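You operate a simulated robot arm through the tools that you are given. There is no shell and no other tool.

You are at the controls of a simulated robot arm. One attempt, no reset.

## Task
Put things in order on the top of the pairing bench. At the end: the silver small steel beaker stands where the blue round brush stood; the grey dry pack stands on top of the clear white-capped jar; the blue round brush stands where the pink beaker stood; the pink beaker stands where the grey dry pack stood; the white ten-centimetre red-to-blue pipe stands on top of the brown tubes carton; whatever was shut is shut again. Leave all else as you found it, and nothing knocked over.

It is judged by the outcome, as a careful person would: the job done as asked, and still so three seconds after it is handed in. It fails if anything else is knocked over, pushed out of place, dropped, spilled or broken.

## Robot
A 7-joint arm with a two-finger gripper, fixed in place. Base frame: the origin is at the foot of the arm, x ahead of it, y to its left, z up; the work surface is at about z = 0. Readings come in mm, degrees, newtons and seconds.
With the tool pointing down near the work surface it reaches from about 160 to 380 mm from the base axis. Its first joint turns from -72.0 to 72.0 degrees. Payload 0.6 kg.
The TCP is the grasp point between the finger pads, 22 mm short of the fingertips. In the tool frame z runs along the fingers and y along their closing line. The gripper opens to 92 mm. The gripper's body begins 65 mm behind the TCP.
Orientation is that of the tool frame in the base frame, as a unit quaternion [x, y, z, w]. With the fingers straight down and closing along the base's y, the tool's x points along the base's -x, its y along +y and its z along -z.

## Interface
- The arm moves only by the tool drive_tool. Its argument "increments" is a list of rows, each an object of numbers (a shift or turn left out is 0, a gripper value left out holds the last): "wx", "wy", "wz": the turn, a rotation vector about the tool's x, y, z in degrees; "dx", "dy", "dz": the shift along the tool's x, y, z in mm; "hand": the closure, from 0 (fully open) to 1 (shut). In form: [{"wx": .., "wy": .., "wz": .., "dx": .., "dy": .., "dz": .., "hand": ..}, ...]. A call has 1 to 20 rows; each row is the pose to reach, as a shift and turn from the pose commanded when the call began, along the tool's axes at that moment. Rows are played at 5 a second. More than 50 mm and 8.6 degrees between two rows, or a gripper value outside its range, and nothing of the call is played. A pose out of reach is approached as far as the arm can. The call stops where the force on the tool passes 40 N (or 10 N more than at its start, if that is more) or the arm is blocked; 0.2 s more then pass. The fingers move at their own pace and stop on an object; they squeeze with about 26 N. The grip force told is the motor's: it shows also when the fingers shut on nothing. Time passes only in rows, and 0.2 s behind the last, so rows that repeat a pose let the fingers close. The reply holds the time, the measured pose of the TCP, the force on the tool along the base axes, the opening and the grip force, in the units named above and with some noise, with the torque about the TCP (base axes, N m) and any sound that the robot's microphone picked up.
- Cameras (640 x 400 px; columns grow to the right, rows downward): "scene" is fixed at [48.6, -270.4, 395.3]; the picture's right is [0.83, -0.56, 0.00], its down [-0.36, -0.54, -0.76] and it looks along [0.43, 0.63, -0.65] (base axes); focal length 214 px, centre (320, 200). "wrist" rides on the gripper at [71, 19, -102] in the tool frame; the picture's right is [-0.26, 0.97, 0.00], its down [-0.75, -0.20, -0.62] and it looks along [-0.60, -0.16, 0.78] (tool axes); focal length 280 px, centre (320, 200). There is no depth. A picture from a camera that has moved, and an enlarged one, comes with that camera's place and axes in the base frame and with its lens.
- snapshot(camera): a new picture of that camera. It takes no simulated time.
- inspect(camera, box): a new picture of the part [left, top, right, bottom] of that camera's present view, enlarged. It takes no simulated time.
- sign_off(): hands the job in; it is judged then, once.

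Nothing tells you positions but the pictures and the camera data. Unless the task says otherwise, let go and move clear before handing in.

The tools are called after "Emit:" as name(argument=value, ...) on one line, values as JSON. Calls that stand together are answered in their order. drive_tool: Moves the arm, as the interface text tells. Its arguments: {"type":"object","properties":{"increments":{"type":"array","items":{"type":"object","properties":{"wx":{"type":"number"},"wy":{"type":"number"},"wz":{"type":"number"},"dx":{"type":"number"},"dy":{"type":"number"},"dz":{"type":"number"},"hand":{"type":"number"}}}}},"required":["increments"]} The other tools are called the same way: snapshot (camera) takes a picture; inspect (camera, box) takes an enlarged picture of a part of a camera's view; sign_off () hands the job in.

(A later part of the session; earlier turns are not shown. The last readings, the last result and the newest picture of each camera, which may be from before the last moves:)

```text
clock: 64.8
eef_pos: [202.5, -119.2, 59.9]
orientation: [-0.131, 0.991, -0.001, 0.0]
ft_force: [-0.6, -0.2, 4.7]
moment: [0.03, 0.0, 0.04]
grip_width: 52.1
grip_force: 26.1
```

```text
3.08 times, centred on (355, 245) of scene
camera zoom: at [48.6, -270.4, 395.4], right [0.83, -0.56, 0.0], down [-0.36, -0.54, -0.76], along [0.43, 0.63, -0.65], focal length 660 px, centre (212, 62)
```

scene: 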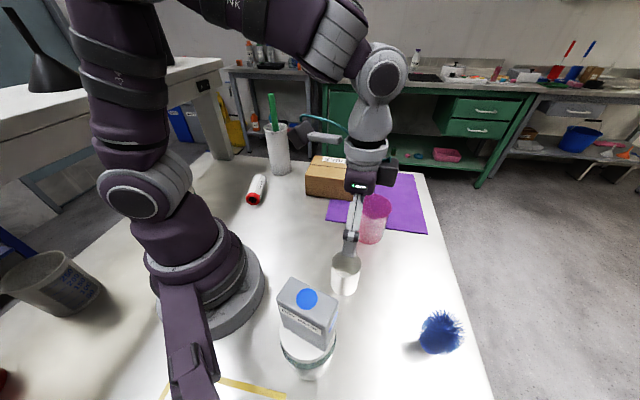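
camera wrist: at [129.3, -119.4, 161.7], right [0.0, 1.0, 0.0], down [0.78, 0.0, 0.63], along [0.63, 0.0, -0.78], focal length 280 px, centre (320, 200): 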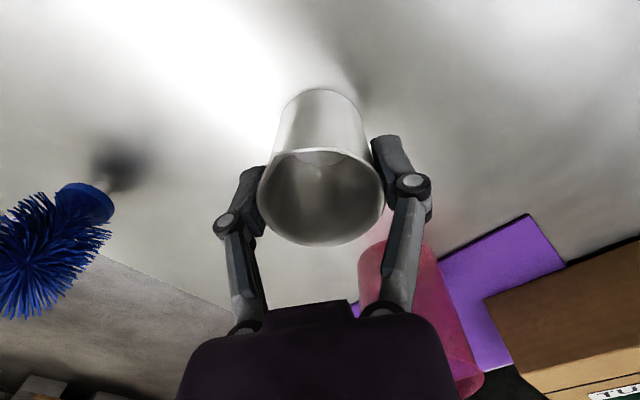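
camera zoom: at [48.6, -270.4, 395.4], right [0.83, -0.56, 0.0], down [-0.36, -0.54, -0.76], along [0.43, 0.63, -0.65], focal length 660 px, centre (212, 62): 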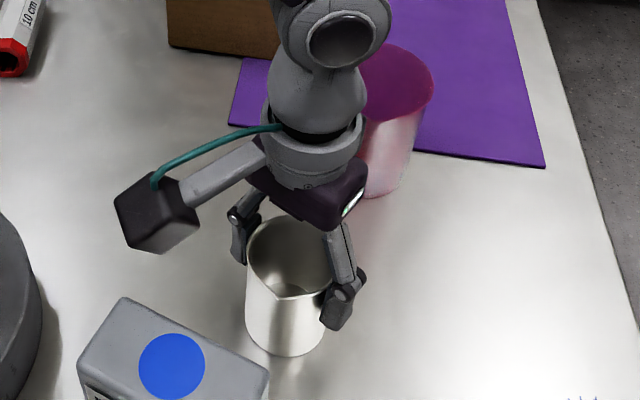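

The steel beaker is held firmly at 52 mm. I'll lift 8 mm, turn it 60° in place and set it back down so the spout faces inward.

Emit:
drive_tool(increments=[{"dz": -4}, {"dz": -8}, {"dz": -8, "wz": 7.5}, {"dz": -8, "wz": 15}, {"dz": -8, "wz": 22.5}, {"dz": -8, "wz": 30}, {"dz": -8, "wz": 37.5}, {"dz": -8, "wz": 45}, {"dz": -8, "wz": 52.5}, {"dz": -8, "wz": 60}, {"dz": -8, "wz": 60}, {"dz": -4, "wz": 60}, {"dz": -2, "wz": 60}, {"dz": -1, "wz": 60}, {"dz": -1, "wz": 60}])

Emit:
snapshot(camera="wrist")

Emit:
snapshot(camera="scene")

```text
clock: 68.0
eef_pos: [205.9, -120.8, 61.1]
orientation: [0.383, 0.924, 0.0, 0.0]
ft_force: [-0.5, 0.2, 0.1]
moment: [0.01, -0.01, -0.01]
grip_width: 51.7
grip_force: 26.6
```

```text
taken
camera wrist: at [166.9, -56.1, 162.4], right [0.87, 0.5, 0.0], down [0.39, -0.68, 0.62], along [0.31, -0.54, -0.78], focal length 280 px, centre (320, 200)
```

wrist: 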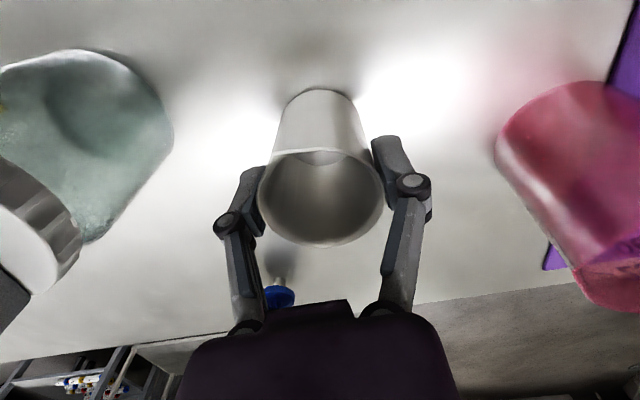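

```text
taken
```

scene: 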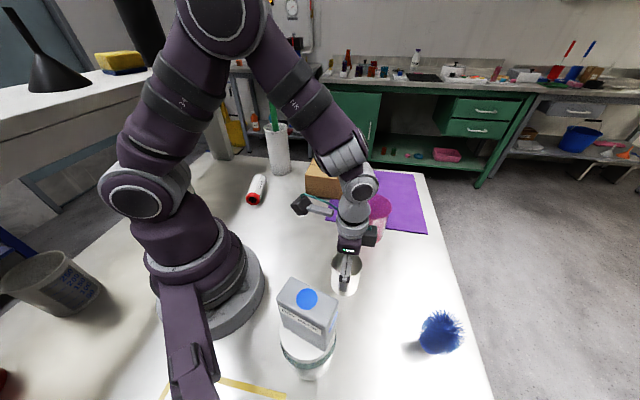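

I'll set it down the last millimetre and release it.

Emit:
drive_tool(increments=[{"dz": 0.7}, {"dz": 1.2}, {"dz": 1.2, "hand": 0.42}, {"dz": 1.2, "hand": 0.38}, {"dz": 1.2, "hand": 0.3}, {"dz": 1.2, "hand": 0.15}, {"dz": 1.2, "hand": 0.0}, {"dz": 1.2, "hand": 0.0}])

Emit:
snapshot(camera="wrist")

```text
clock: 69.8
eef_pos: [205.0, -119.6, 59.9]
orientation: [0.383, 0.924, 0.0, 0.0]
ft_force: [0.3, -0.4, -0.2]
moment: [0.03, -0.01, -0.01]
grip_width: 92.1
grip_force: 0.0
```

```text
taken
camera wrist: at [167.4, -55.2, 160.7], right [0.87, 0.5, 0.0], down [0.39, -0.68, 0.62], along [0.31, -0.54, -0.78], focal length 280 px, centre (320, 200)
```

wrist: 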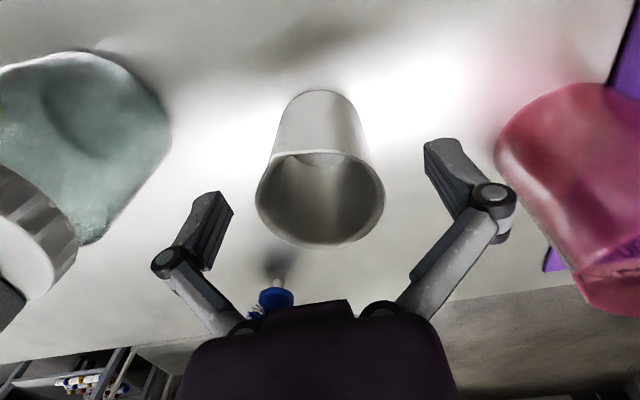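

It stands steadily, turned as intended. Now I'll turn the open fingers to the tangential line and tilt outward 9° around the same point, then regrip.

Emit:
drive_tool(increments=[{"wx": -0.4, "wy": -3, "wz": -4.9}, {"wx": -0.8, "wy": -6, "wz": -9.8}, {"wx": -1.16, "wy": -8.94, "wz": -14.76}, {"wx": -1.16, "wy": -8.94, "wz": -14.76}])

Emit:
snapshot(camera="wrist")

Emit:
inspect(camera="scene", box=[280, 180, 430, 310])

```text
clock: 70.8
eef_pos: [204.5, -120.1, 59.7]
orientation: [0.258, 0.963, -0.02, 0.076]
ft_force: [-0.8, 1.1, -0.5]
moment: [0.0, 0.01, 0.0]
grip_width: 91.9
grip_force: 0.1
```

```text
taken
camera wrist: at [138.9, -59.3, 147.9], right [0.71, 0.7, 0.04], down [0.46, -0.5, 0.74], along [0.54, -0.5, -0.68], focal length 280 px, centre (320, 200)
```

wrist: 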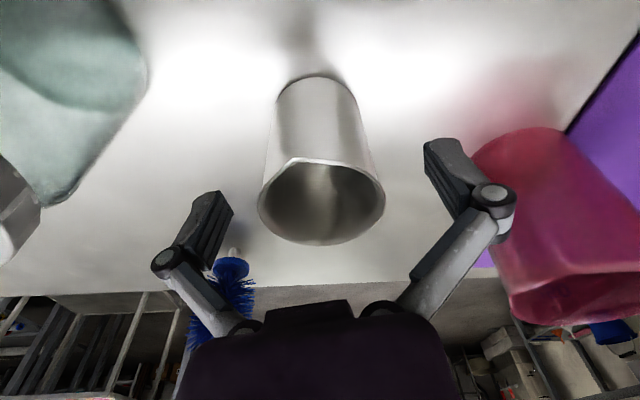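

```text
3.08 times, centred on (355, 245) of scene
camera zoom: at [48.6, -270.4, 395.3], right [0.83, -0.56, 0.0], down [-0.36, -0.54, -0.76], along [0.43, 0.63, -0.65], focal length 660 px, centre (212, 62)
```

zoom: 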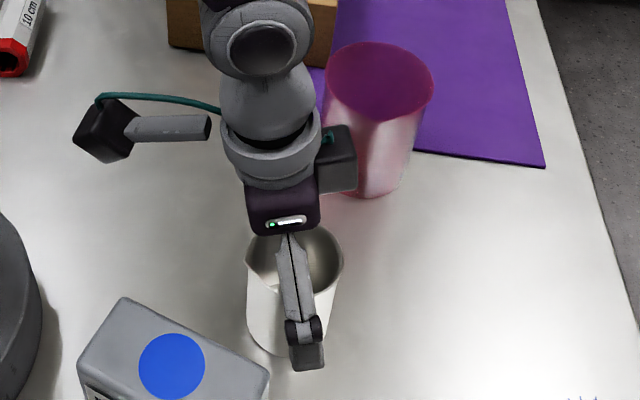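

The beaker is centred, with its spout facing inward and away from the fingers. Closing.

Emit:
drive_tool(increments=[{"hand": 0.25}, {"hand": 0.45}, {"hand": 0.6}, {"hand": 0.6}, {"hand": 0.6}, {"hand": 0.6}])

Emit:
snapshot(camera="wrist")

```text
clock: 72.2
eef_pos: [204.4, -119.7, 58.9]
orientation: [0.26, 0.963, -0.02, 0.076]
ft_force: [0.3, -0.1, 6.1]
moment: [-0.02, -0.04, 0.01]
grip_width: 48.1
grip_force: 26.6
```

```text
taken
camera wrist: at [139.0, -59.2, 147.9], right [0.71, 0.7, 0.04], down [0.46, -0.5, 0.74], along [0.54, -0.5, -0.68], focal length 280 px, centre (320, 200)
```

wrist: 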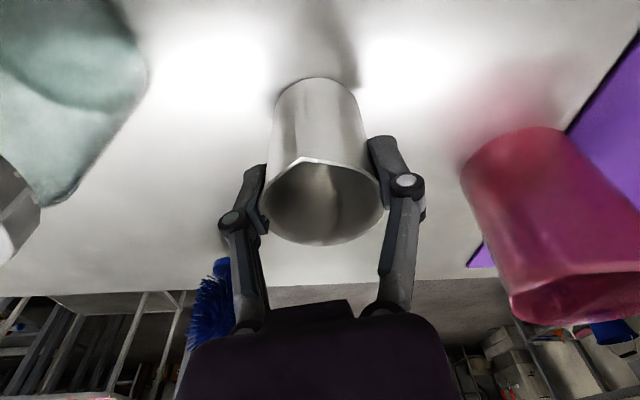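

Gripped cleanly at 48 mm. I'll lift vertically first and check.

Emit:
drive_tool(increments=[{"dx": -0.6, "dz": -4}, {"dx": -1.9, "dz": -12}, {"dx": -4, "dz": -25}, {"dx": -6.3, "dz": -40}, {"dx": -8.8, "dz": -55.3}, {"dx": -8.8, "dz": -55.3}])

Emit:
snapshot(camera="wrist")

Emit:
snapshot(camera="scene")

```text
clock: 73.6
eef_pos: [205.9, -117.9, 116.4]
orientation: [0.26, 0.962, -0.021, 0.076]
ft_force: [-0.8, -0.1, -0.5]
moment: [0.02, 0.01, -0.03]
grip_width: 47.9
grip_force: 26.4
```

```text
taken
camera wrist: at [139.8, -58.4, 204.4], right [0.71, 0.7, 0.04], down [0.46, -0.5, 0.74], along [0.54, -0.5, -0.68], focal length 280 px, centre (320, 200)
```

wrist: 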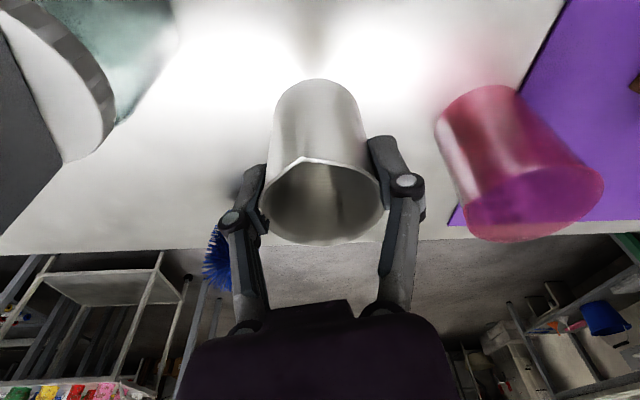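

```text
taken
```

scene: 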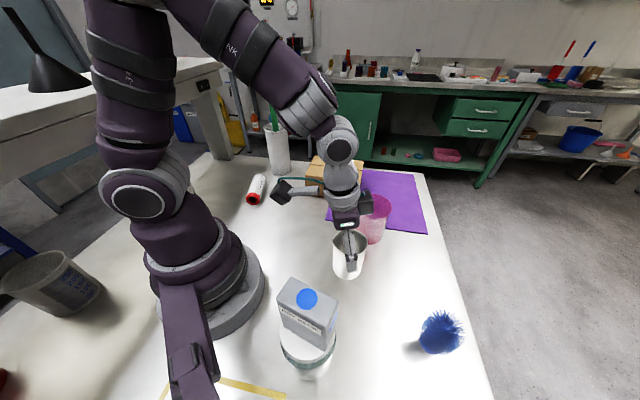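

The steel beaker hangs upright. I'll carry it to the brush's old spot.

Emit:
drive_tool(increments=[{"dx": -17.6, "dy": 6.6, "dz": 2.8, "wx": -0.15, "wz": -0.9}, {"dx": -35.1, "dy": 13.1, "dz": 5.6, "wx": -0.3, "wz": -1.9}, {"dx": -52.7, "dy": 19.7, "dz": 8.3, "wx": -0.45, "wz": -2.8}, {"dx": -70.3, "dy": 26.2, "dz": 11.1, "wx": -0.6, "wz": -3.8}, {"dx": -87.8, "dy": 32.8, "dz": 13.9, "wx": -0.74, "wz": -4.7}, {"dx": -105.4, "dy": 39.3, "dz": 16.7, "wx": -0.9, "wz": -5.7}, {"dx": -123, "dy": 45.9, "dz": 19.4, "wx": -1.04, "wz": -6.6}, {"dx": -140.5, "dy": 52.4, "dz": 22.2, "wx": -1.2, "wz": -7.6}, {"dx": -158.1, "dy": 59, "dz": 25, "wx": -1.34, "wz": -8.5}, {"dx": -158.1, "dy": 59, "dz": 25, "wx": -1.34, "wz": -8.5}])

Emit:
snapshot(camera="wrist")

Emit:
inspect(camera="scene", box=[330, 130, 500, 270])

```text
clock: 75.8
eef_pos: [373.2, -149.1, 117.0]
orientation: [0.186, 0.98, -0.015, 0.076]
ft_force: [-0.3, -0.6, 0.0]
moment: [-0.02, -0.01, -0.01]
grip_width: 47.8
grip_force: 26.2
```

```text
taken
camera wrist: at [299.0, -100.1, 206.1], right [0.6, 0.8, 0.04], down [0.53, -0.43, 0.73], along [0.61, -0.42, -0.68], focal length 280 px, centre (320, 200)
```

wrist: 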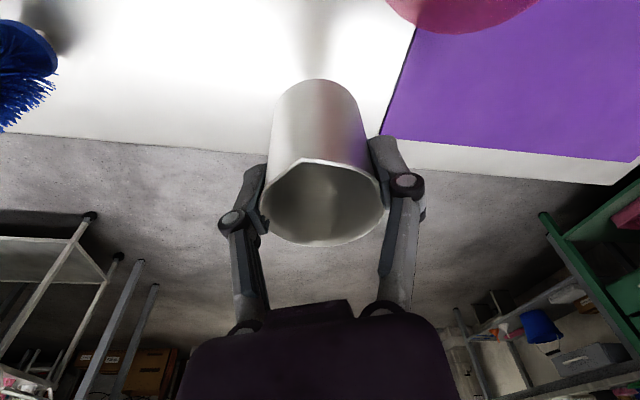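

```text
2.86 times, centred on (415, 200) of scene
camera zoom: at [48.6, -270.4, 395.3], right [0.83, -0.56, 0.0], down [-0.36, -0.54, -0.76], along [0.43, 0.63, -0.65], focal length 613 px, centre (49, 200)
```

zoom: 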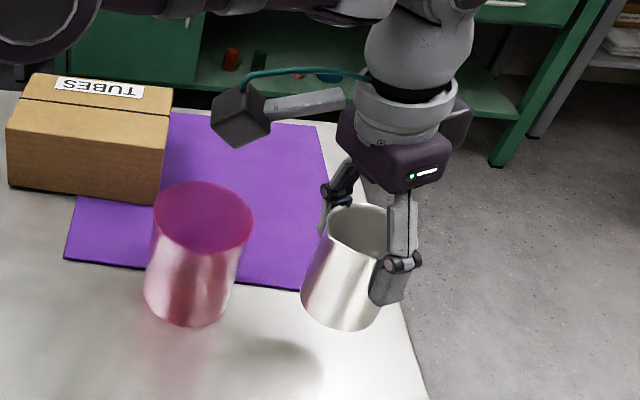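

The beaker is above the target and needs only a 1–2 mm shift. I'll lower it vertically to just above the table.

Emit:
drive_tool(increments=[{"dx": 1.5, "dy": 1.8, "dz": 12}, {"dx": 3.7, "dy": 1.8, "dz": 26}, {"dx": 5.9, "dy": 1.8, "dz": 40}, {"dx": 7.3, "dy": 1.8, "dz": 49}, {"dx": 7.9, "dy": 1.8, "dz": 52.5}, {"dx": 7.9, "dy": 1.8, "dz": 52.5}])

Emit:
snapshot(camera="wrist")

Emit:
inspect(camera="scene", box=[330, 150, 480, 280])

```text
clock: 77.2
eef_pos: [373.6, -147.4, 61.8]
orientation: [0.187, 0.979, -0.015, 0.077]
ft_force: [0.2, -0.4, -1.3]
moment: [-0.02, 0.0, 0.0]
grip_width: 47.9
grip_force: 26.4
```

```text
taken
camera wrist: at [300.3, -97.2, 151.4], right [0.6, 0.8, 0.04], down [0.53, -0.43, 0.73], along [0.61, -0.42, -0.68], focal length 280 px, centre (320, 200)
```

wrist: 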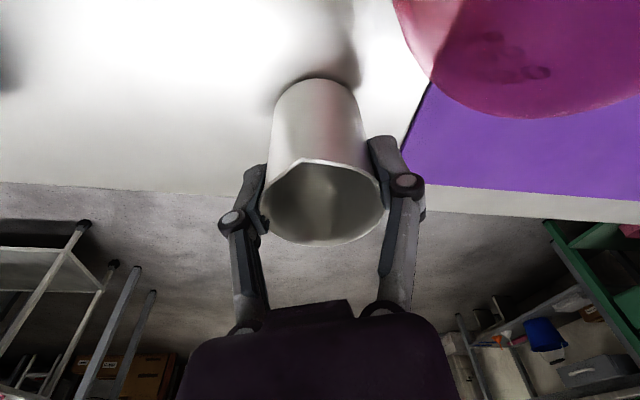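

```text
3.08 times, centred on (405, 215) of scene
camera zoom: at [48.6, -270.4, 395.3], right [0.83, -0.56, 0.0], down [-0.36, -0.54, -0.76], along [0.43, 0.63, -0.65], focal length 660 px, centre (58, 154)
```

zoom: 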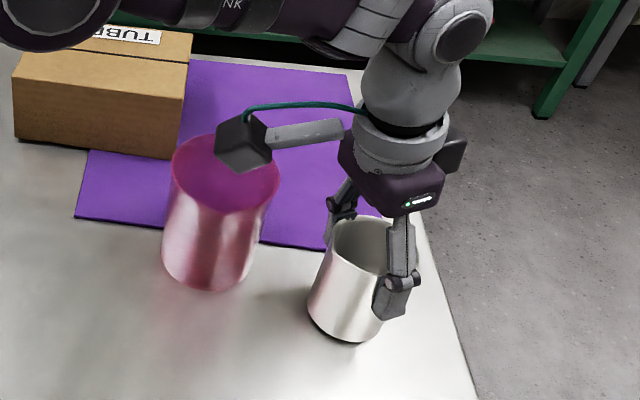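

It is about 2–3 mm above the table. Lowering gently to contact.

Emit:
drive_tool(increments=[{"dx": 0.15, "dz": 1}, {"dx": 0.3, "dz": 2}, {"dx": 0.4, "dz": 2.7}, {"dx": 0.4, "dz": 2.7}])

```text
clock: 78.2
eef_pos: [373.5, -147.7, 60.1]
orientation: [0.186, 0.979, -0.015, 0.077]
ft_force: [0.4, 0.0, -0.2]
moment: [-0.01, -0.01, -0.02]
grip_width: 47.7
grip_force: 26.3
```

Emit:
drive_tool(increments=[{"dx": 0.1, "dz": 0.6}, {"dx": 0.2, "dz": 1.2}, {"dx": 0.2, "dz": 1.2}])

```text
clock: 79.0
eef_pos: [372.7, -147.5, 58.7]
orientation: [0.187, 0.979, -0.015, 0.077]
ft_force: [0.5, 0.0, -0.1]
moment: [-0.01, -0.01, -0.05]
grip_width: 47.7
grip_force: 26.3
```

No firm contact yet, so I'll go on in sub-millimetre steps.

Emit:
drive_tool(increments=[{"dx": 0.1, "dz": 0.6}, {"dx": 0.2, "dz": 1.0}, {"dx": 0.2, "dz": 1.0}])

Emit:
inspect(camera="scene", box=[375, 195, 455, 265])

```text
clock: 79.8
eef_pos: [373.8, -148.7, 57.5]
orientation: [0.186, 0.979, -0.015, 0.078]
ft_force: [-1.6, -2.3, 16.0]
moment: [-0.05, -0.02, 0.01]
grip_width: 47.7
grip_force: 25.5
```

```text
5.71 times, centred on (415, 230) of scene
camera zoom: at [48.6, -270.4, 395.4], right [0.83, -0.56, 0.0], down [-0.36, -0.54, -0.76], along [0.43, 0.63, -0.65], focal length 1226 px, centre (-223, 29)
```

zoom: 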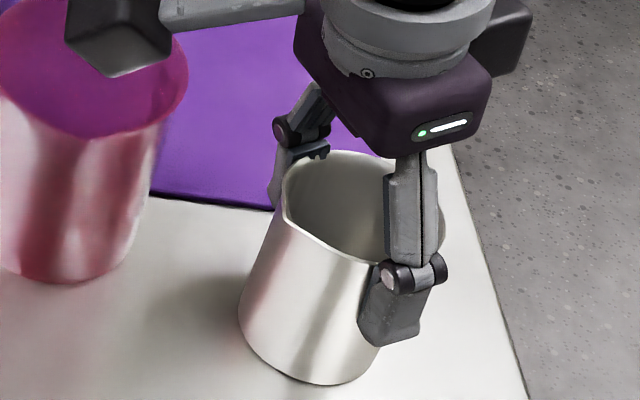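

Contact is at 16 N. I'll ease off half a millimetre and open.

Emit:
drive_tool(increments=[{"dx": -0.1, "dz": -0.5}, {"dx": -0.1, "dz": -0.5, "hand": 0.46}, {"dx": -0.1, "dz": -0.5, "hand": 0.42}, {"dx": -0.1, "dz": -0.5, "hand": 0.35}, {"dx": -0.1, "dz": -0.5, "hand": 0.25}, {"dx": -0.1, "dz": -0.5, "hand": 0.15}, {"dx": -0.1, "dz": -0.5, "hand": 0.15}])

Emit:
snapshot(camera="wrist")

Emit:
inspect(camera="scene", box=[375, 195, 455, 265])

```text
clock: 81.4
eef_pos: [372.2, -147.7, 58.8]
orientation: [0.187, 0.979, -0.015, 0.077]
ft_force: [-0.3, -0.6, -0.7]
moment: [0.03, 0.03, 0.0]
grip_width: 78.2
grip_force: 0.0
```

```text
taken
camera wrist: at [300.1, -97.6, 147.2], right [0.6, 0.8, 0.04], down [0.53, -0.43, 0.74], along [0.61, -0.42, -0.68], focal length 280 px, centre (320, 200)
```

wrist: 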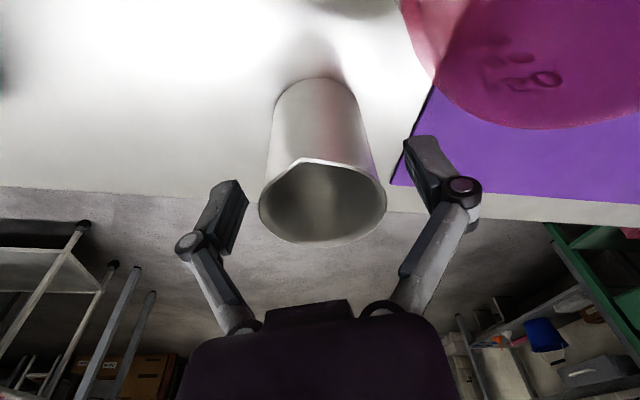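

```text
5.71 times, centred on (415, 230) of scene
camera zoom: at [48.6, -270.4, 395.3], right [0.83, -0.56, 0.0], down [-0.36, -0.54, -0.76], along [0.43, 0.63, -0.65], focal length 1226 px, centre (-223, 29)
```

zoom: 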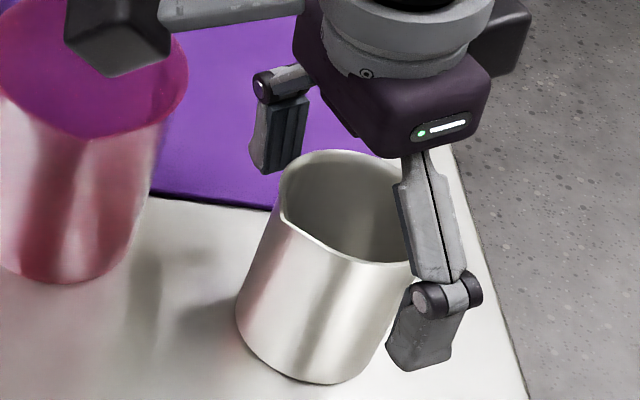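

The steel beaker stands at the brush's old spot. I'll withdraw straight up.

Emit:
drive_tool(increments=[{"dx": -1.6, "dz": -10}, {"dx": -4, "dz": -25}, {"dx": -7.1, "dz": -45}, {"dx": -10.3, "dz": -65}, {"dx": -12.5, "dz": -79}, {"dx": -12.5, "dz": -79}])

Emit:
snapshot(camera="wrist")

Emit:
snapshot(camera="scene")

```text
clock: 82.8
eef_pos: [372.3, -147.1, 137.7]
orientation: [0.187, 0.979, -0.015, 0.077]
ft_force: [-0.5, 0.1, -0.5]
moment: [0.02, -0.04, 0.01]
grip_width: 78.3
grip_force: 0.1
```

```text
taken
camera wrist: at [299.4, -95.9, 226.9], right [0.6, 0.8, 0.04], down [0.53, -0.43, 0.74], along [0.61, -0.42, -0.68], focal length 280 px, centre (320, 200)
```

wrist: 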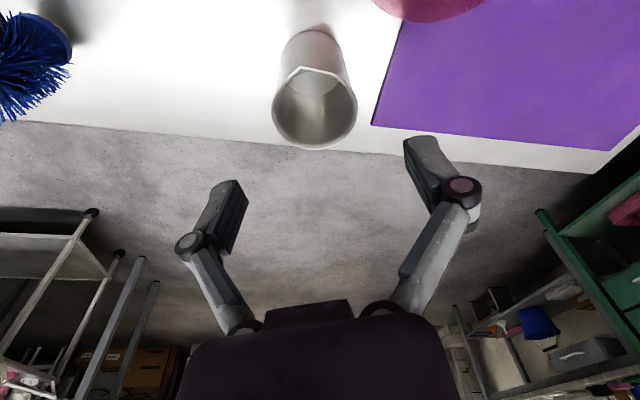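

```text
taken
```

scene: 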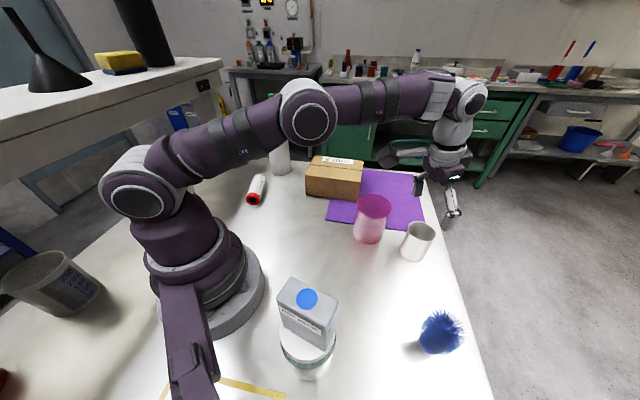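

Everything placed so far stands well. Now for the pipe: I'll retract, untilt and swing across at safe height.

Emit:
drive_tool(increments=[{"dx": 12, "dy": 6, "dz": -15, "wy": 1}, {"dx": 28, "dy": 16, "dz": -30, "wy": 2.3}, {"dx": 46, "dy": 28, "dz": -45, "wy": 3.5}, {"dx": 64, "dy": 40, "dz": -60, "wy": 4.7}, {"dx": 82, "dy": 52, "dz": -74, "wy": 6}, {"dx": 98, "dy": 62, "dz": -85, "wy": 7}, {"dx": 113, "dy": 71.5, "dz": -95, "wy": 8}, {"dx": 127.1, "dy": 80.4, "dz": -103.1, "wy": 9}, {"dx": 127.1, "dy": 80.4, "dz": -103.1, "wy": 9}])

Emit:
snapshot(camera="wrist")

```text
clock: 84.8
eef_pos: [271.6, -18.2, 221.4]
orientation: [0.188, 0.982, 0.0, 0.0]
ft_force: [-0.2, -0.4, 0.6]
moment: [0.01, 0.02, -0.01]
grip_width: 78.1
grip_force: 0.0
```

```text
taken
camera wrist: at [210.8, 25.0, 322.4], right [0.6, 0.8, 0.0], down [0.63, -0.47, 0.62], along [0.5, -0.37, -0.78], focal length 280 px, centre (320, 200)
```

wrist: 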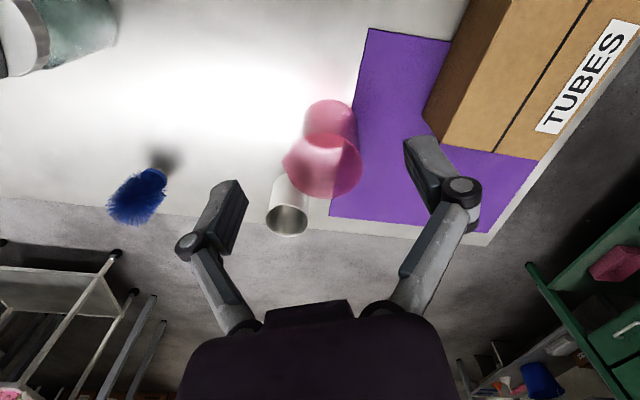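

Emit:
drive_tool(increments=[{"dx": 15.8, "dy": 12.5, "wz": -6.4}, {"dx": 31.6, "dy": 24.9, "wz": -12.8}, {"dx": 47.4, "dy": 37.4, "wz": -19.2}, {"dx": 63.2, "dy": 49.8, "wz": -25.7}, {"dx": 79, "dy": 62.3, "wz": -32}, {"dx": 94.8, "dy": 74.8, "wz": -38.5}, {"dx": 110.6, "dy": 87.2, "wz": -44.9}, {"dx": 126.4, "dy": 99.7, "wz": -51.3}, {"dx": 142.2, "dy": 112.1, "wz": -57.7}, {"dx": 158, "dy": 124.6, "wz": -64.2}, {"dx": 173.8, "dy": 137, "wz": -70.6}, {"dx": 189.6, "dy": 149.5, "wz": -77}, {"dx": 189.6, "dy": 149.5, "wz": -77}])

Emit:
snapshot(camera="wrist")

Emit:
snapshot(camera="scene")

```text
clock: 87.6
eef_pos: [149.7, 188.9, 221.7]
orientation: [-0.466, 0.885, 0.0, 0.0]
ft_force: [-0.6, -0.7, -0.5]
moment: [0.01, 0.0, -0.01]
grip_width: 78.2
grip_force: 0.1
```

```text
taken
camera wrist: at [93.0, 142.0, 322.8], right [-0.65, 0.76, 0.0], down [0.6, 0.5, 0.63], along [0.48, 0.4, -0.78], focal length 280 px, centre (320, 200)
```

wrist: 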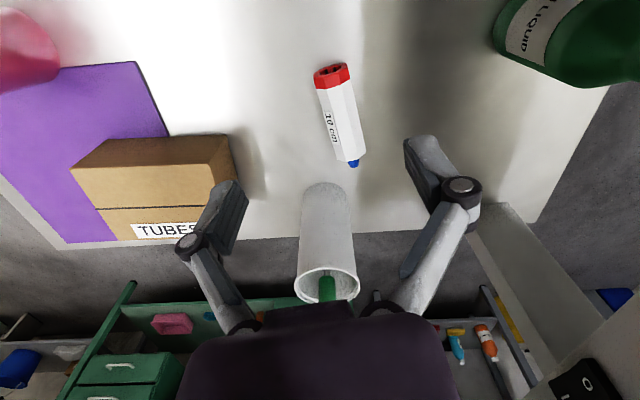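

```text
taken
```

scene: 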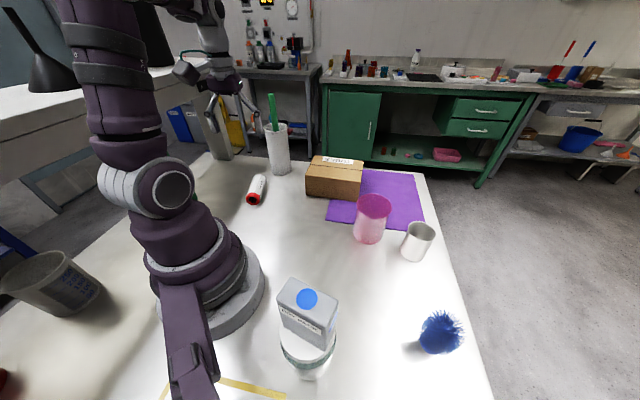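

The pipe, with its red and blue ends, is clearly visible. A tall cylinder stands just beyond it and a green bottle is off to the left. I'll zoom in to measure the pipe.

Emit:
inspect(camera="wrist", box=[270, 40, 410, 180])

Emit:
inspect(camera="wrist", box=[60, 110, 270, 250])

```text
2.86 times, centred on (340, 110) of wrist
camera zoom: at [93.0, 142.0, 322.8], right [-0.65, 0.76, 0.0], down [0.6, 0.5, 0.63], along [0.48, 0.4, -0.78], focal length 801 px, centre (263, 457)
```

zoom: 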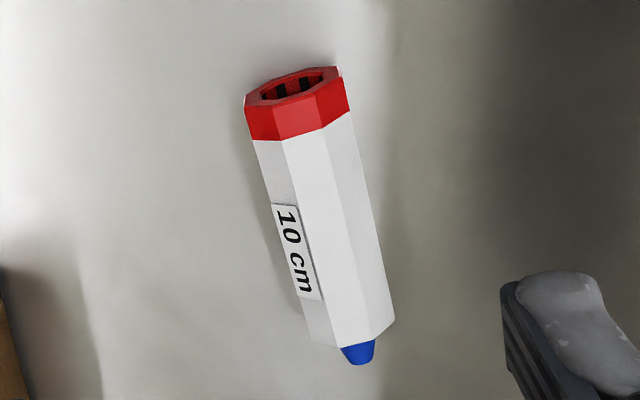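

```text
2.86 times, centred on (165, 180) of wrist
camera zoom: at [93.0, 142.0, 322.8], right [-0.65, 0.76, 0.0], down [0.6, 0.5, 0.63], along [0.48, 0.4, -0.78], focal length 801 px, centre (763, 257)
```

zoom: 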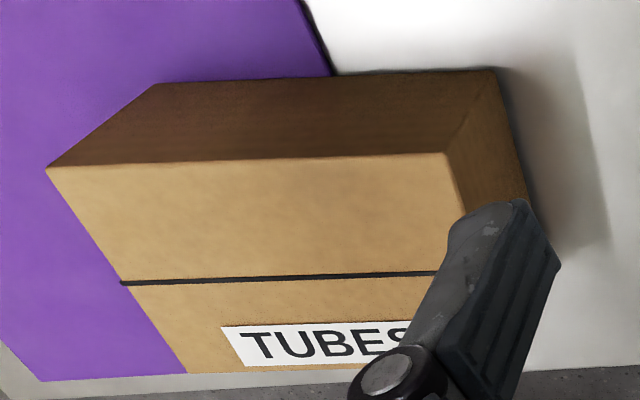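

The pipe body is about 34 mm across flats. Its centre is near (169,239.5) and its axis is at about 56°, so my finger line is already perpendicular. I'll move over it and descend partway to verify.

Emit:
drive_tool(increments=[{"dx": -13, "dy": 3, "dz": 5}, {"dx": -26, "dy": 6, "dz": 20}, {"dx": -39, "dy": 9, "dz": 40}, {"dx": -52.3, "dy": 12.2, "dz": 65}, {"dx": -52.3, "dy": 12.2, "dz": 90}, {"dx": -52.3, "dy": 12.2, "dz": 110}, {"dx": -52.3, "dy": 12.2, "dz": 110}])

Emit:
snapshot(camera="wrist")

Emit:
snapshot(camera="scene")

```text
clock: 89.2
eef_pos: [170.1, 239.3, 110.4]
orientation: [-0.465, 0.885, 0.0, 0.0]
ft_force: [1.0, 0.7, 0.4]
moment: [0.02, 0.0, -0.01]
grip_width: 78.3
grip_force: 0.0
```

```text
taken
camera wrist: at [113.6, 192.0, 211.5], right [-0.65, 0.76, 0.0], down [0.6, 0.5, 0.63], along [0.48, 0.4, -0.78], focal length 280 px, centre (320, 200)
```

wrist: 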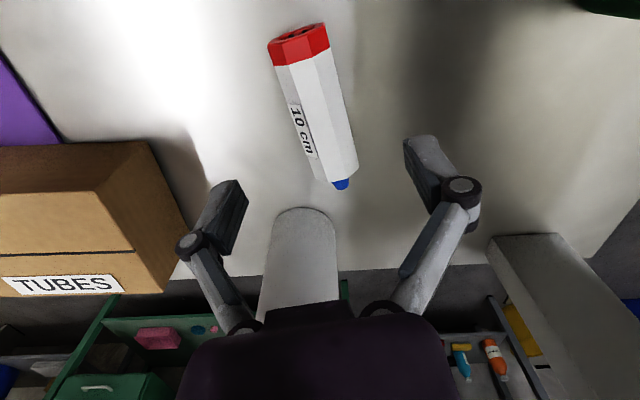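

```text
taken
```

scene: 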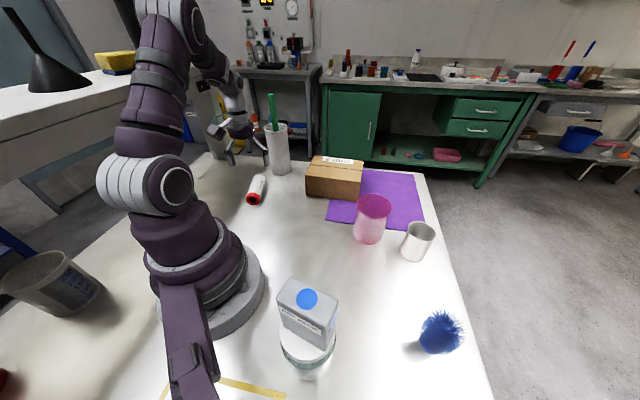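

Emit:
inspect(camera="wrist", box=[240, 10, 400, 200])

```text
2.11 times, centred on (320, 105) of wrist
camera zoom: at [113.6, 192.0, 211.5], right [-0.65, 0.76, 0.0], down [0.6, 0.5, 0.63], along [0.48, 0.4, -0.78], focal length 590 px, centre (320, 400)
```

zoom: 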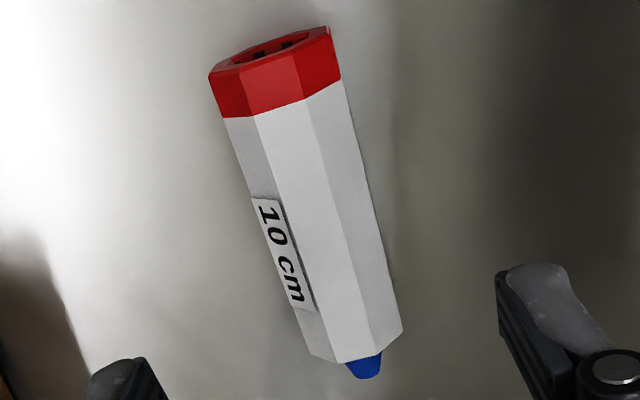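

The pipe centre is (169,238) and the TCP is on it. I'll descend to z≈26 and close.

Emit:
drive_tool(increments=[{"dx": 1.6, "dy": -0.7, "dz": 15, "wz": -1}, {"dx": 1.6, "dy": -0.7, "dz": 35, "wz": -1}, {"dx": 1.6, "dy": -0.7, "dz": 55, "wz": -1}, {"dx": 1.6, "dy": -0.7, "dz": 70, "wz": -1}, {"dx": 1.6, "dy": -0.7, "dz": 79, "wz": -1}, {"dx": 1.6, "dy": -0.7, "dz": 84, "wz": -1}, {"dx": 1.6, "dy": -0.7, "dz": 84, "wz": -1}])

Emit:
snapshot(camera="wrist")

Emit:
inspect(camera="scene", box=[180, 90, 330, 220])

```text
clock: 90.8
eef_pos: [168.5, 237.2, 27.0]
orientation: [-0.473, 0.881, 0.0, 0.0]
ft_force: [0.0, 0.6, 0.2]
moment: [0.01, -0.01, 0.01]
grip_width: 78.3
grip_force: 0.0
```

```text
taken
camera wrist: at [112.7, 189.2, 127.5], right [-0.66, 0.75, 0.0], down [0.59, 0.51, 0.63], along [0.47, 0.41, -0.78], focal length 280 px, centre (320, 200)
```

wrist: 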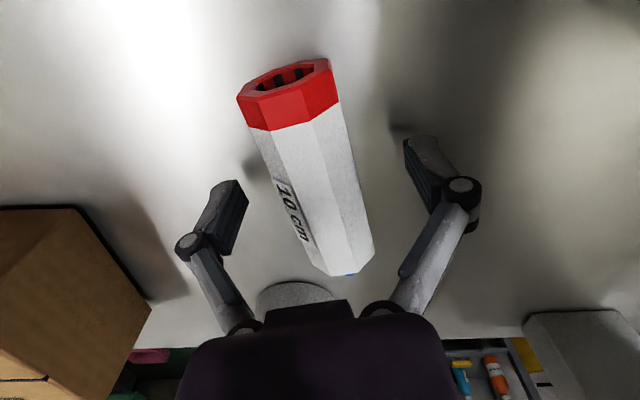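

```text
3.08 times, centred on (255, 155) of scene
camera zoom: at [48.6, -270.4, 395.3], right [0.83, -0.56, 0.0], down [-0.36, -0.54, -0.76], along [0.43, 0.63, -0.65], focal length 660 px, centre (520, 338)
```

zoom: 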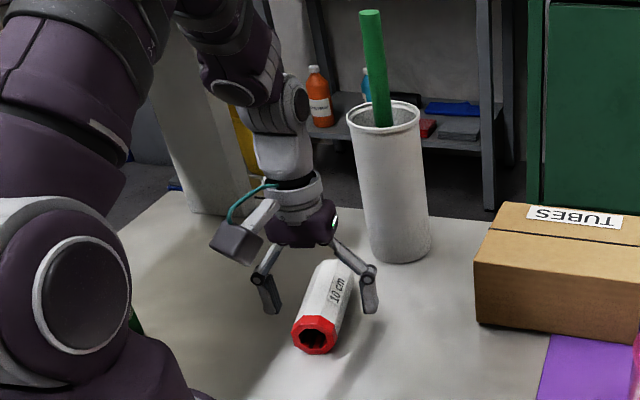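

The pipe lies between the fingers near its middle. Closing on it.

Emit:
drive_tool(increments=[{"hand": 0.35}, {"hand": 0.55}, {"hand": 0.75}, {"hand": 0.75}, {"hand": 0.75}, {"hand": 0.75}])

Emit:
snapshot(camera="wrist")

```text
clock: 92.2
eef_pos: [168.4, 236.9, 25.7]
orientation: [-0.472, 0.881, 0.0, 0.001]
ft_force: [-0.9, -1.7, 5.2]
moment: [-0.07, 0.05, 0.01]
grip_width: 35.0
grip_force: 26.2
```

```text
taken
camera wrist: at [112.7, 189.2, 127.6], right [-0.66, 0.75, 0.0], down [0.59, 0.51, 0.63], along [0.47, 0.41, -0.78], focal length 280 px, centre (320, 200)
```

wrist: 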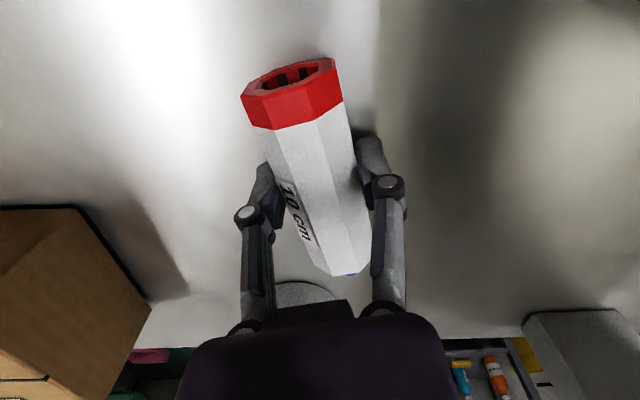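

The pipe is held at 35 mm. I'll lift straight up to z≈190 so it clears the tall cylinder.

Emit:
drive_tool(increments=[{"dz": -4}, {"dz": -14}, {"dz": -32}, {"dz": -55}, {"dz": -80}, {"dz": -105}, {"dz": -130}, {"dz": -150}, {"dz": -164}, {"dz": -164}])

Emit:
snapshot(camera="wrist")

Emit:
snapshot(camera="scene")

```text
clock: 94.4
eef_pos: [168.3, 236.3, 191.1]
orientation: [-0.472, 0.881, -0.001, -0.001]
ft_force: [-0.6, 0.5, -1.2]
moment: [-0.02, 0.02, -0.01]
grip_width: 35.0
grip_force: 26.0
```

```text
taken
camera wrist: at [112.2, 188.4, 292.6], right [-0.66, 0.75, 0.0], down [0.59, 0.51, 0.63], along [0.47, 0.41, -0.78], focal length 280 px, centre (320, 200)
```

wrist: 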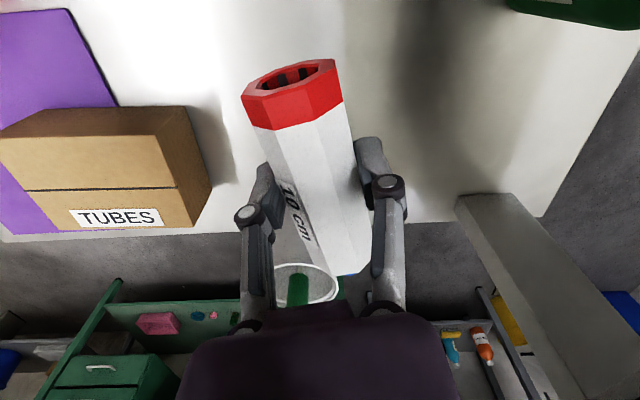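

```text
taken
```

scene: 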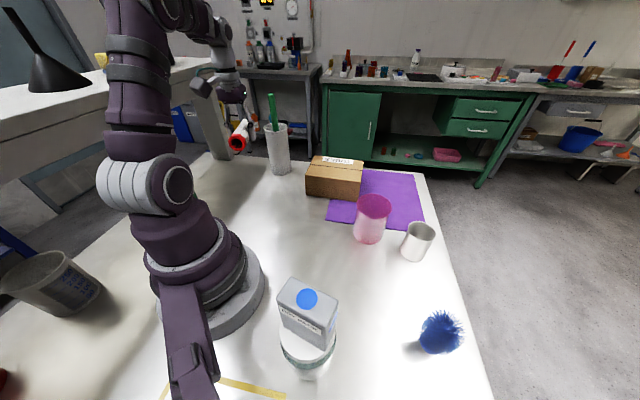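

The pipe is lifted cleanly. I'll zoom on the carton from here to refine its top face before approaching.

Emit:
inspect(camera="wrist", box=[0, 80, 240, 260])

```text
2.22 times, centred on (120, 170) of wrist
camera zoom: at [112.2, 188.4, 292.6], right [-0.66, 0.75, 0.0], down [0.59, 0.51, 0.63], along [0.47, 0.41, -0.78], focal length 623 px, centre (764, 267)
```

zoom: 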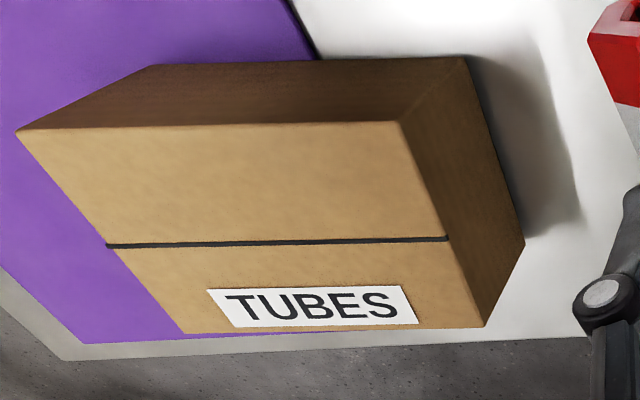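

The carton top is at z≈68, with near-edge corners at about (286,152) and (388,42). I'll lay the pipe parallel to that edge around (353,129). First I'll carry it inward while turning it about 103°.

Emit:
drive_tool(increments=[{"dy": -11.3, "wz": 7.9}, {"dy": -22.6, "wz": 15.9}, {"dy": -33.9, "wz": 23.8}, {"dy": -45.2, "wz": 31.8}, {"dy": -56.5, "wz": 39.7}, {"dy": -67.8, "wz": 47.6}, {"dy": -79, "wz": 55.6}, {"dy": -90.3, "wz": 63.5}, {"dy": -101.6, "wz": 71.4}, {"dy": -112.9, "wz": 79.4}, {"dy": -124.2, "wz": 87.3}, {"dy": -135.5, "wz": 95.3}, {"dy": -146.8, "wz": 103.2}, {"dy": -146.8, "wz": 103.2}])

Emit:
snapshot(camera="wrist")

Emit:
snapshot(camera="scene")

```text
clock: 97.4
eef_pos: [291.5, 156.0, 189.6]
orientation: [0.398, 0.918, 0.0, 0.0]
ft_force: [0.5, -0.1, -0.4]
moment: [-0.01, 0.0, 0.0]
grip_width: 34.7
grip_force: 26.3
```

```text
taken
camera wrist: at [256.9, 220.5, 290.7], right [0.88, 0.47, 0.0], down [0.37, -0.69, 0.62], along [0.29, -0.55, -0.78], focal length 280 px, centre (320, 200)
```

wrist: 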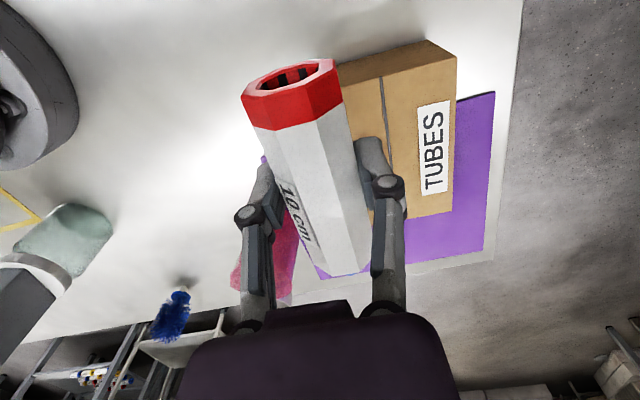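

```text
taken
```

scene: 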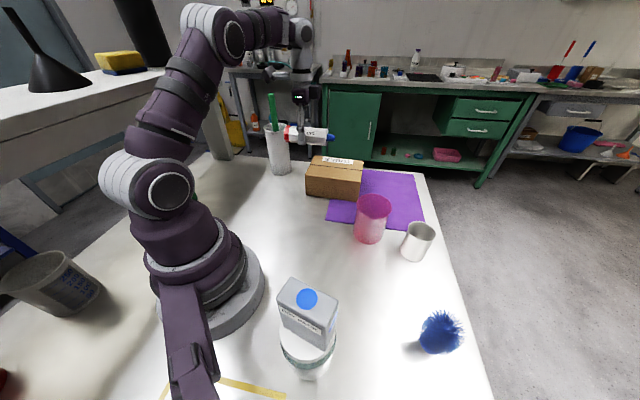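

The pipe is parallel to the carton's long edge. I'll move out over the target and lower to about 30 mm above the top.

Emit:
drive_tool(increments=[{"dx": -12.4, "dy": 5.3, "dz": 13}, {"dx": -24.7, "dy": 10.7, "dz": 26}, {"dx": -37.1, "dy": 16, "dz": 40}, {"dx": -49.4, "dy": 21.4, "dz": 54}, {"dx": -61.8, "dy": 26.7, "dz": 66}, {"dx": -61.8, "dy": 26.7, "dz": 66}])

Emit:
snapshot(camera="wrist")

Emit:
inspect(camera="scene", box=[250, 90, 430, 230])

```text
clock: 98.8
eef_pos: [353.6, 126.6, 122.9]
orientation: [0.397, 0.918, 0.0, 0.0]
ft_force: [0.4, 1.4, -1.5]
moment: [-0.01, -0.01, -0.02]
grip_width: 34.9
grip_force: 25.8
```

```text
taken
camera wrist: at [318.3, 192.1, 224.0], right [0.88, 0.47, 0.0], down [0.37, -0.69, 0.63], along [0.29, -0.55, -0.78], focal length 280 px, centre (320, 200)
```

wrist: 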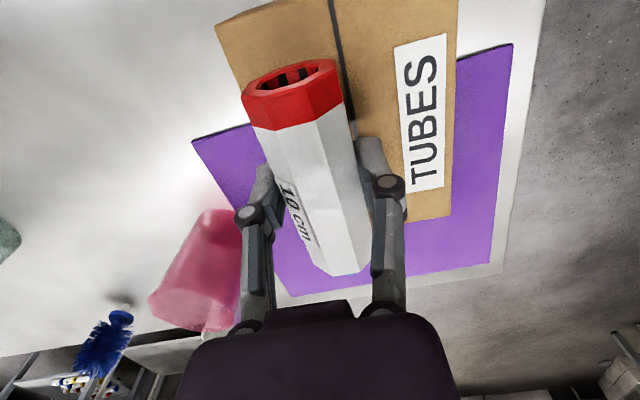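

```text
2.86 times, centred on (340, 160) of scene
camera zoom: at [48.6, -270.4, 395.3], right [0.83, -0.56, 0.0], down [-0.36, -0.54, -0.76], along [0.43, 0.63, -0.65], focal length 613 px, centre (263, 314)
```

zoom: 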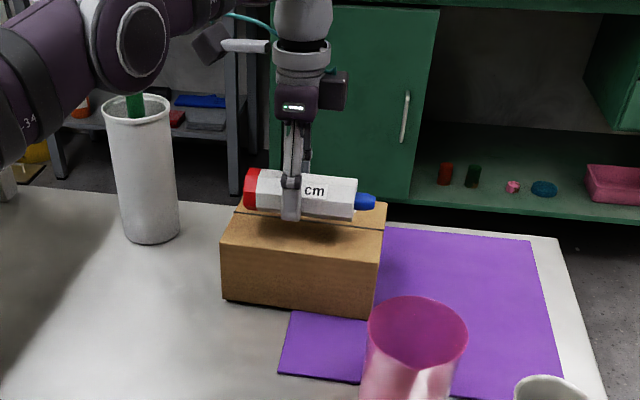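

The pipe is above the carton with good margins on every side. I'll lower it to just above the top.

Emit:
drive_tool(increments=[{"dz": 8}, {"dz": 16}, {"dz": 22}, {"dz": 24}, {"dz": 24}])

Emit:
inspect(camera="scene", box=[280, 110, 400, 210])

```text
clock: 100.0
eef_pos: [353.7, 128.0, 100.6]
orientation: [0.397, 0.918, 0.0, 0.001]
ft_force: [1.4, -0.1, 17.2]
moment: [-0.13, -0.1, -0.03]
grip_width: 34.9
grip_force: 26.3
```

```text
4.00 times, centred on (340, 160) of scene
camera zoom: at [48.6, -270.4, 395.3], right [0.83, -0.56, 0.0], down [-0.36, -0.54, -0.76], along [0.43, 0.63, -0.65], focal length 858 px, centre (240, 360)
```

zoom: 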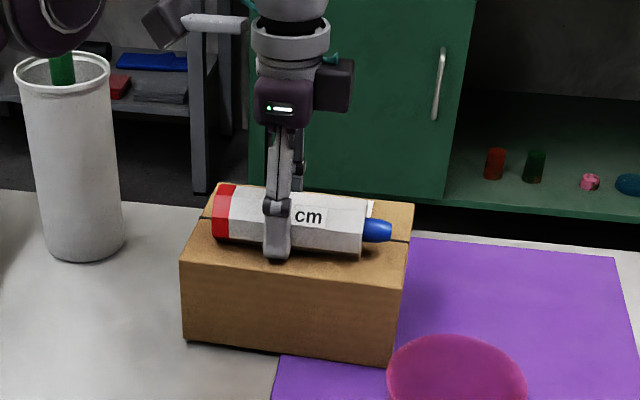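

Contact is at 17 N, so the pipe is resting on the carton top. I'll ease off slightly and open the fingers.

Emit:
drive_tool(increments=[{"dz": -0.8}, {"dz": -0.8, "hand": 0.6}, {"dz": -0.8, "hand": 0.57}, {"dz": -0.8, "hand": 0.5}, {"dz": -0.8, "hand": 0.4}, {"dz": -0.8, "hand": 0.35}, {"dz": -0.8, "hand": 0.35}])

Emit:
snapshot(camera="wrist")

Emit:
inspect(camera="scene", box=[280, 110, 400, 210])

```text
clock: 101.6
eef_pos: [353.5, 127.9, 100.9]
orientation: [0.398, 0.917, 0.0, 0.001]
ft_force: [0.8, 0.0, 0.2]
moment: [-0.01, 0.03, -0.02]
grip_width: 59.8
grip_force: 0.0
```

```text
taken
camera wrist: at [317.8, 193.2, 201.4], right [0.88, 0.47, 0.0], down [0.37, -0.69, 0.62], along [0.29, -0.55, -0.78], focal length 280 px, centre (320, 200)
```

wrist: 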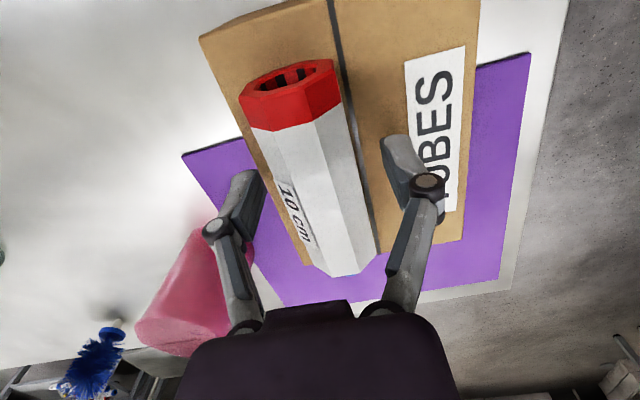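

```text
4.00 times, centred on (340, 160) of scene
camera zoom: at [48.6, -270.4, 395.3], right [0.83, -0.56, 0.0], down [-0.36, -0.54, -0.76], along [0.43, 0.63, -0.65], focal length 858 px, centre (240, 360)
```

zoom: 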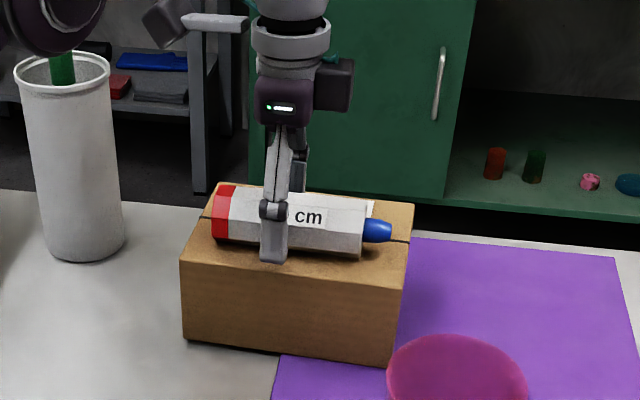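

The pipe rests stably on the carton. I'll rise straight up and back away.

Emit:
drive_tool(increments=[{"dz": -8}, {"dz": -20}, {"dz": -35}, {"dz": -50}, {"dz": -62, "dx": 6}, {"dz": -80, "dx": 20, "dy": -10}, {"dz": -100, "dx": 35, "dy": -30}, {"dz": -115, "dx": 50, "dy": -55}, {"dz": -120, "dx": 60, "dy": -80}, {"dz": -120, "dx": 60, "dy": -80}])

Emit:
snapshot(camera="wrist")

Emit:
snapshot(camera="scene")

```text
clock: 103.8
eef_pos: [249.8, 116.9, 217.7]
orientation: [0.398, 0.918, 0.0, 0.0]
ft_force: [-0.8, 0.4, -0.3]
moment: [0.03, 0.0, -0.01]
grip_width: 59.9
grip_force: 0.1
```

```text
taken
camera wrist: at [215.7, 182.4, 319.1], right [0.88, 0.47, 0.0], down [0.37, -0.69, 0.63], along [0.29, -0.55, -0.78], focal length 280 px, centre (320, 200)
```

wrist: 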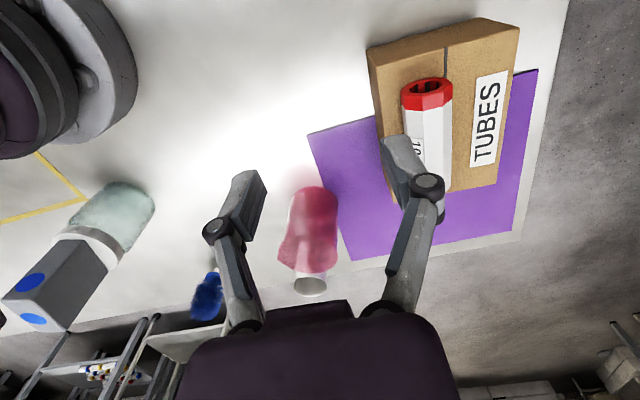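

```text
taken
```

scene: 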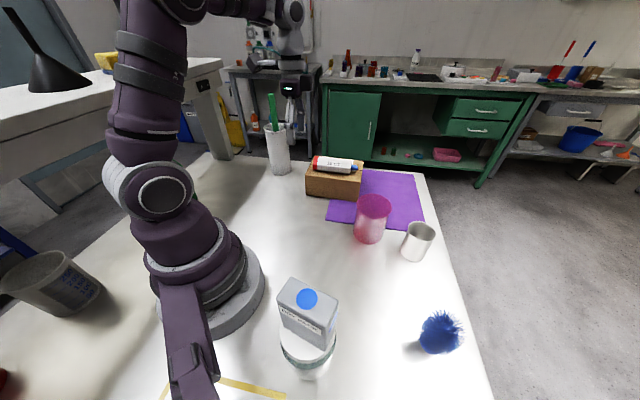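

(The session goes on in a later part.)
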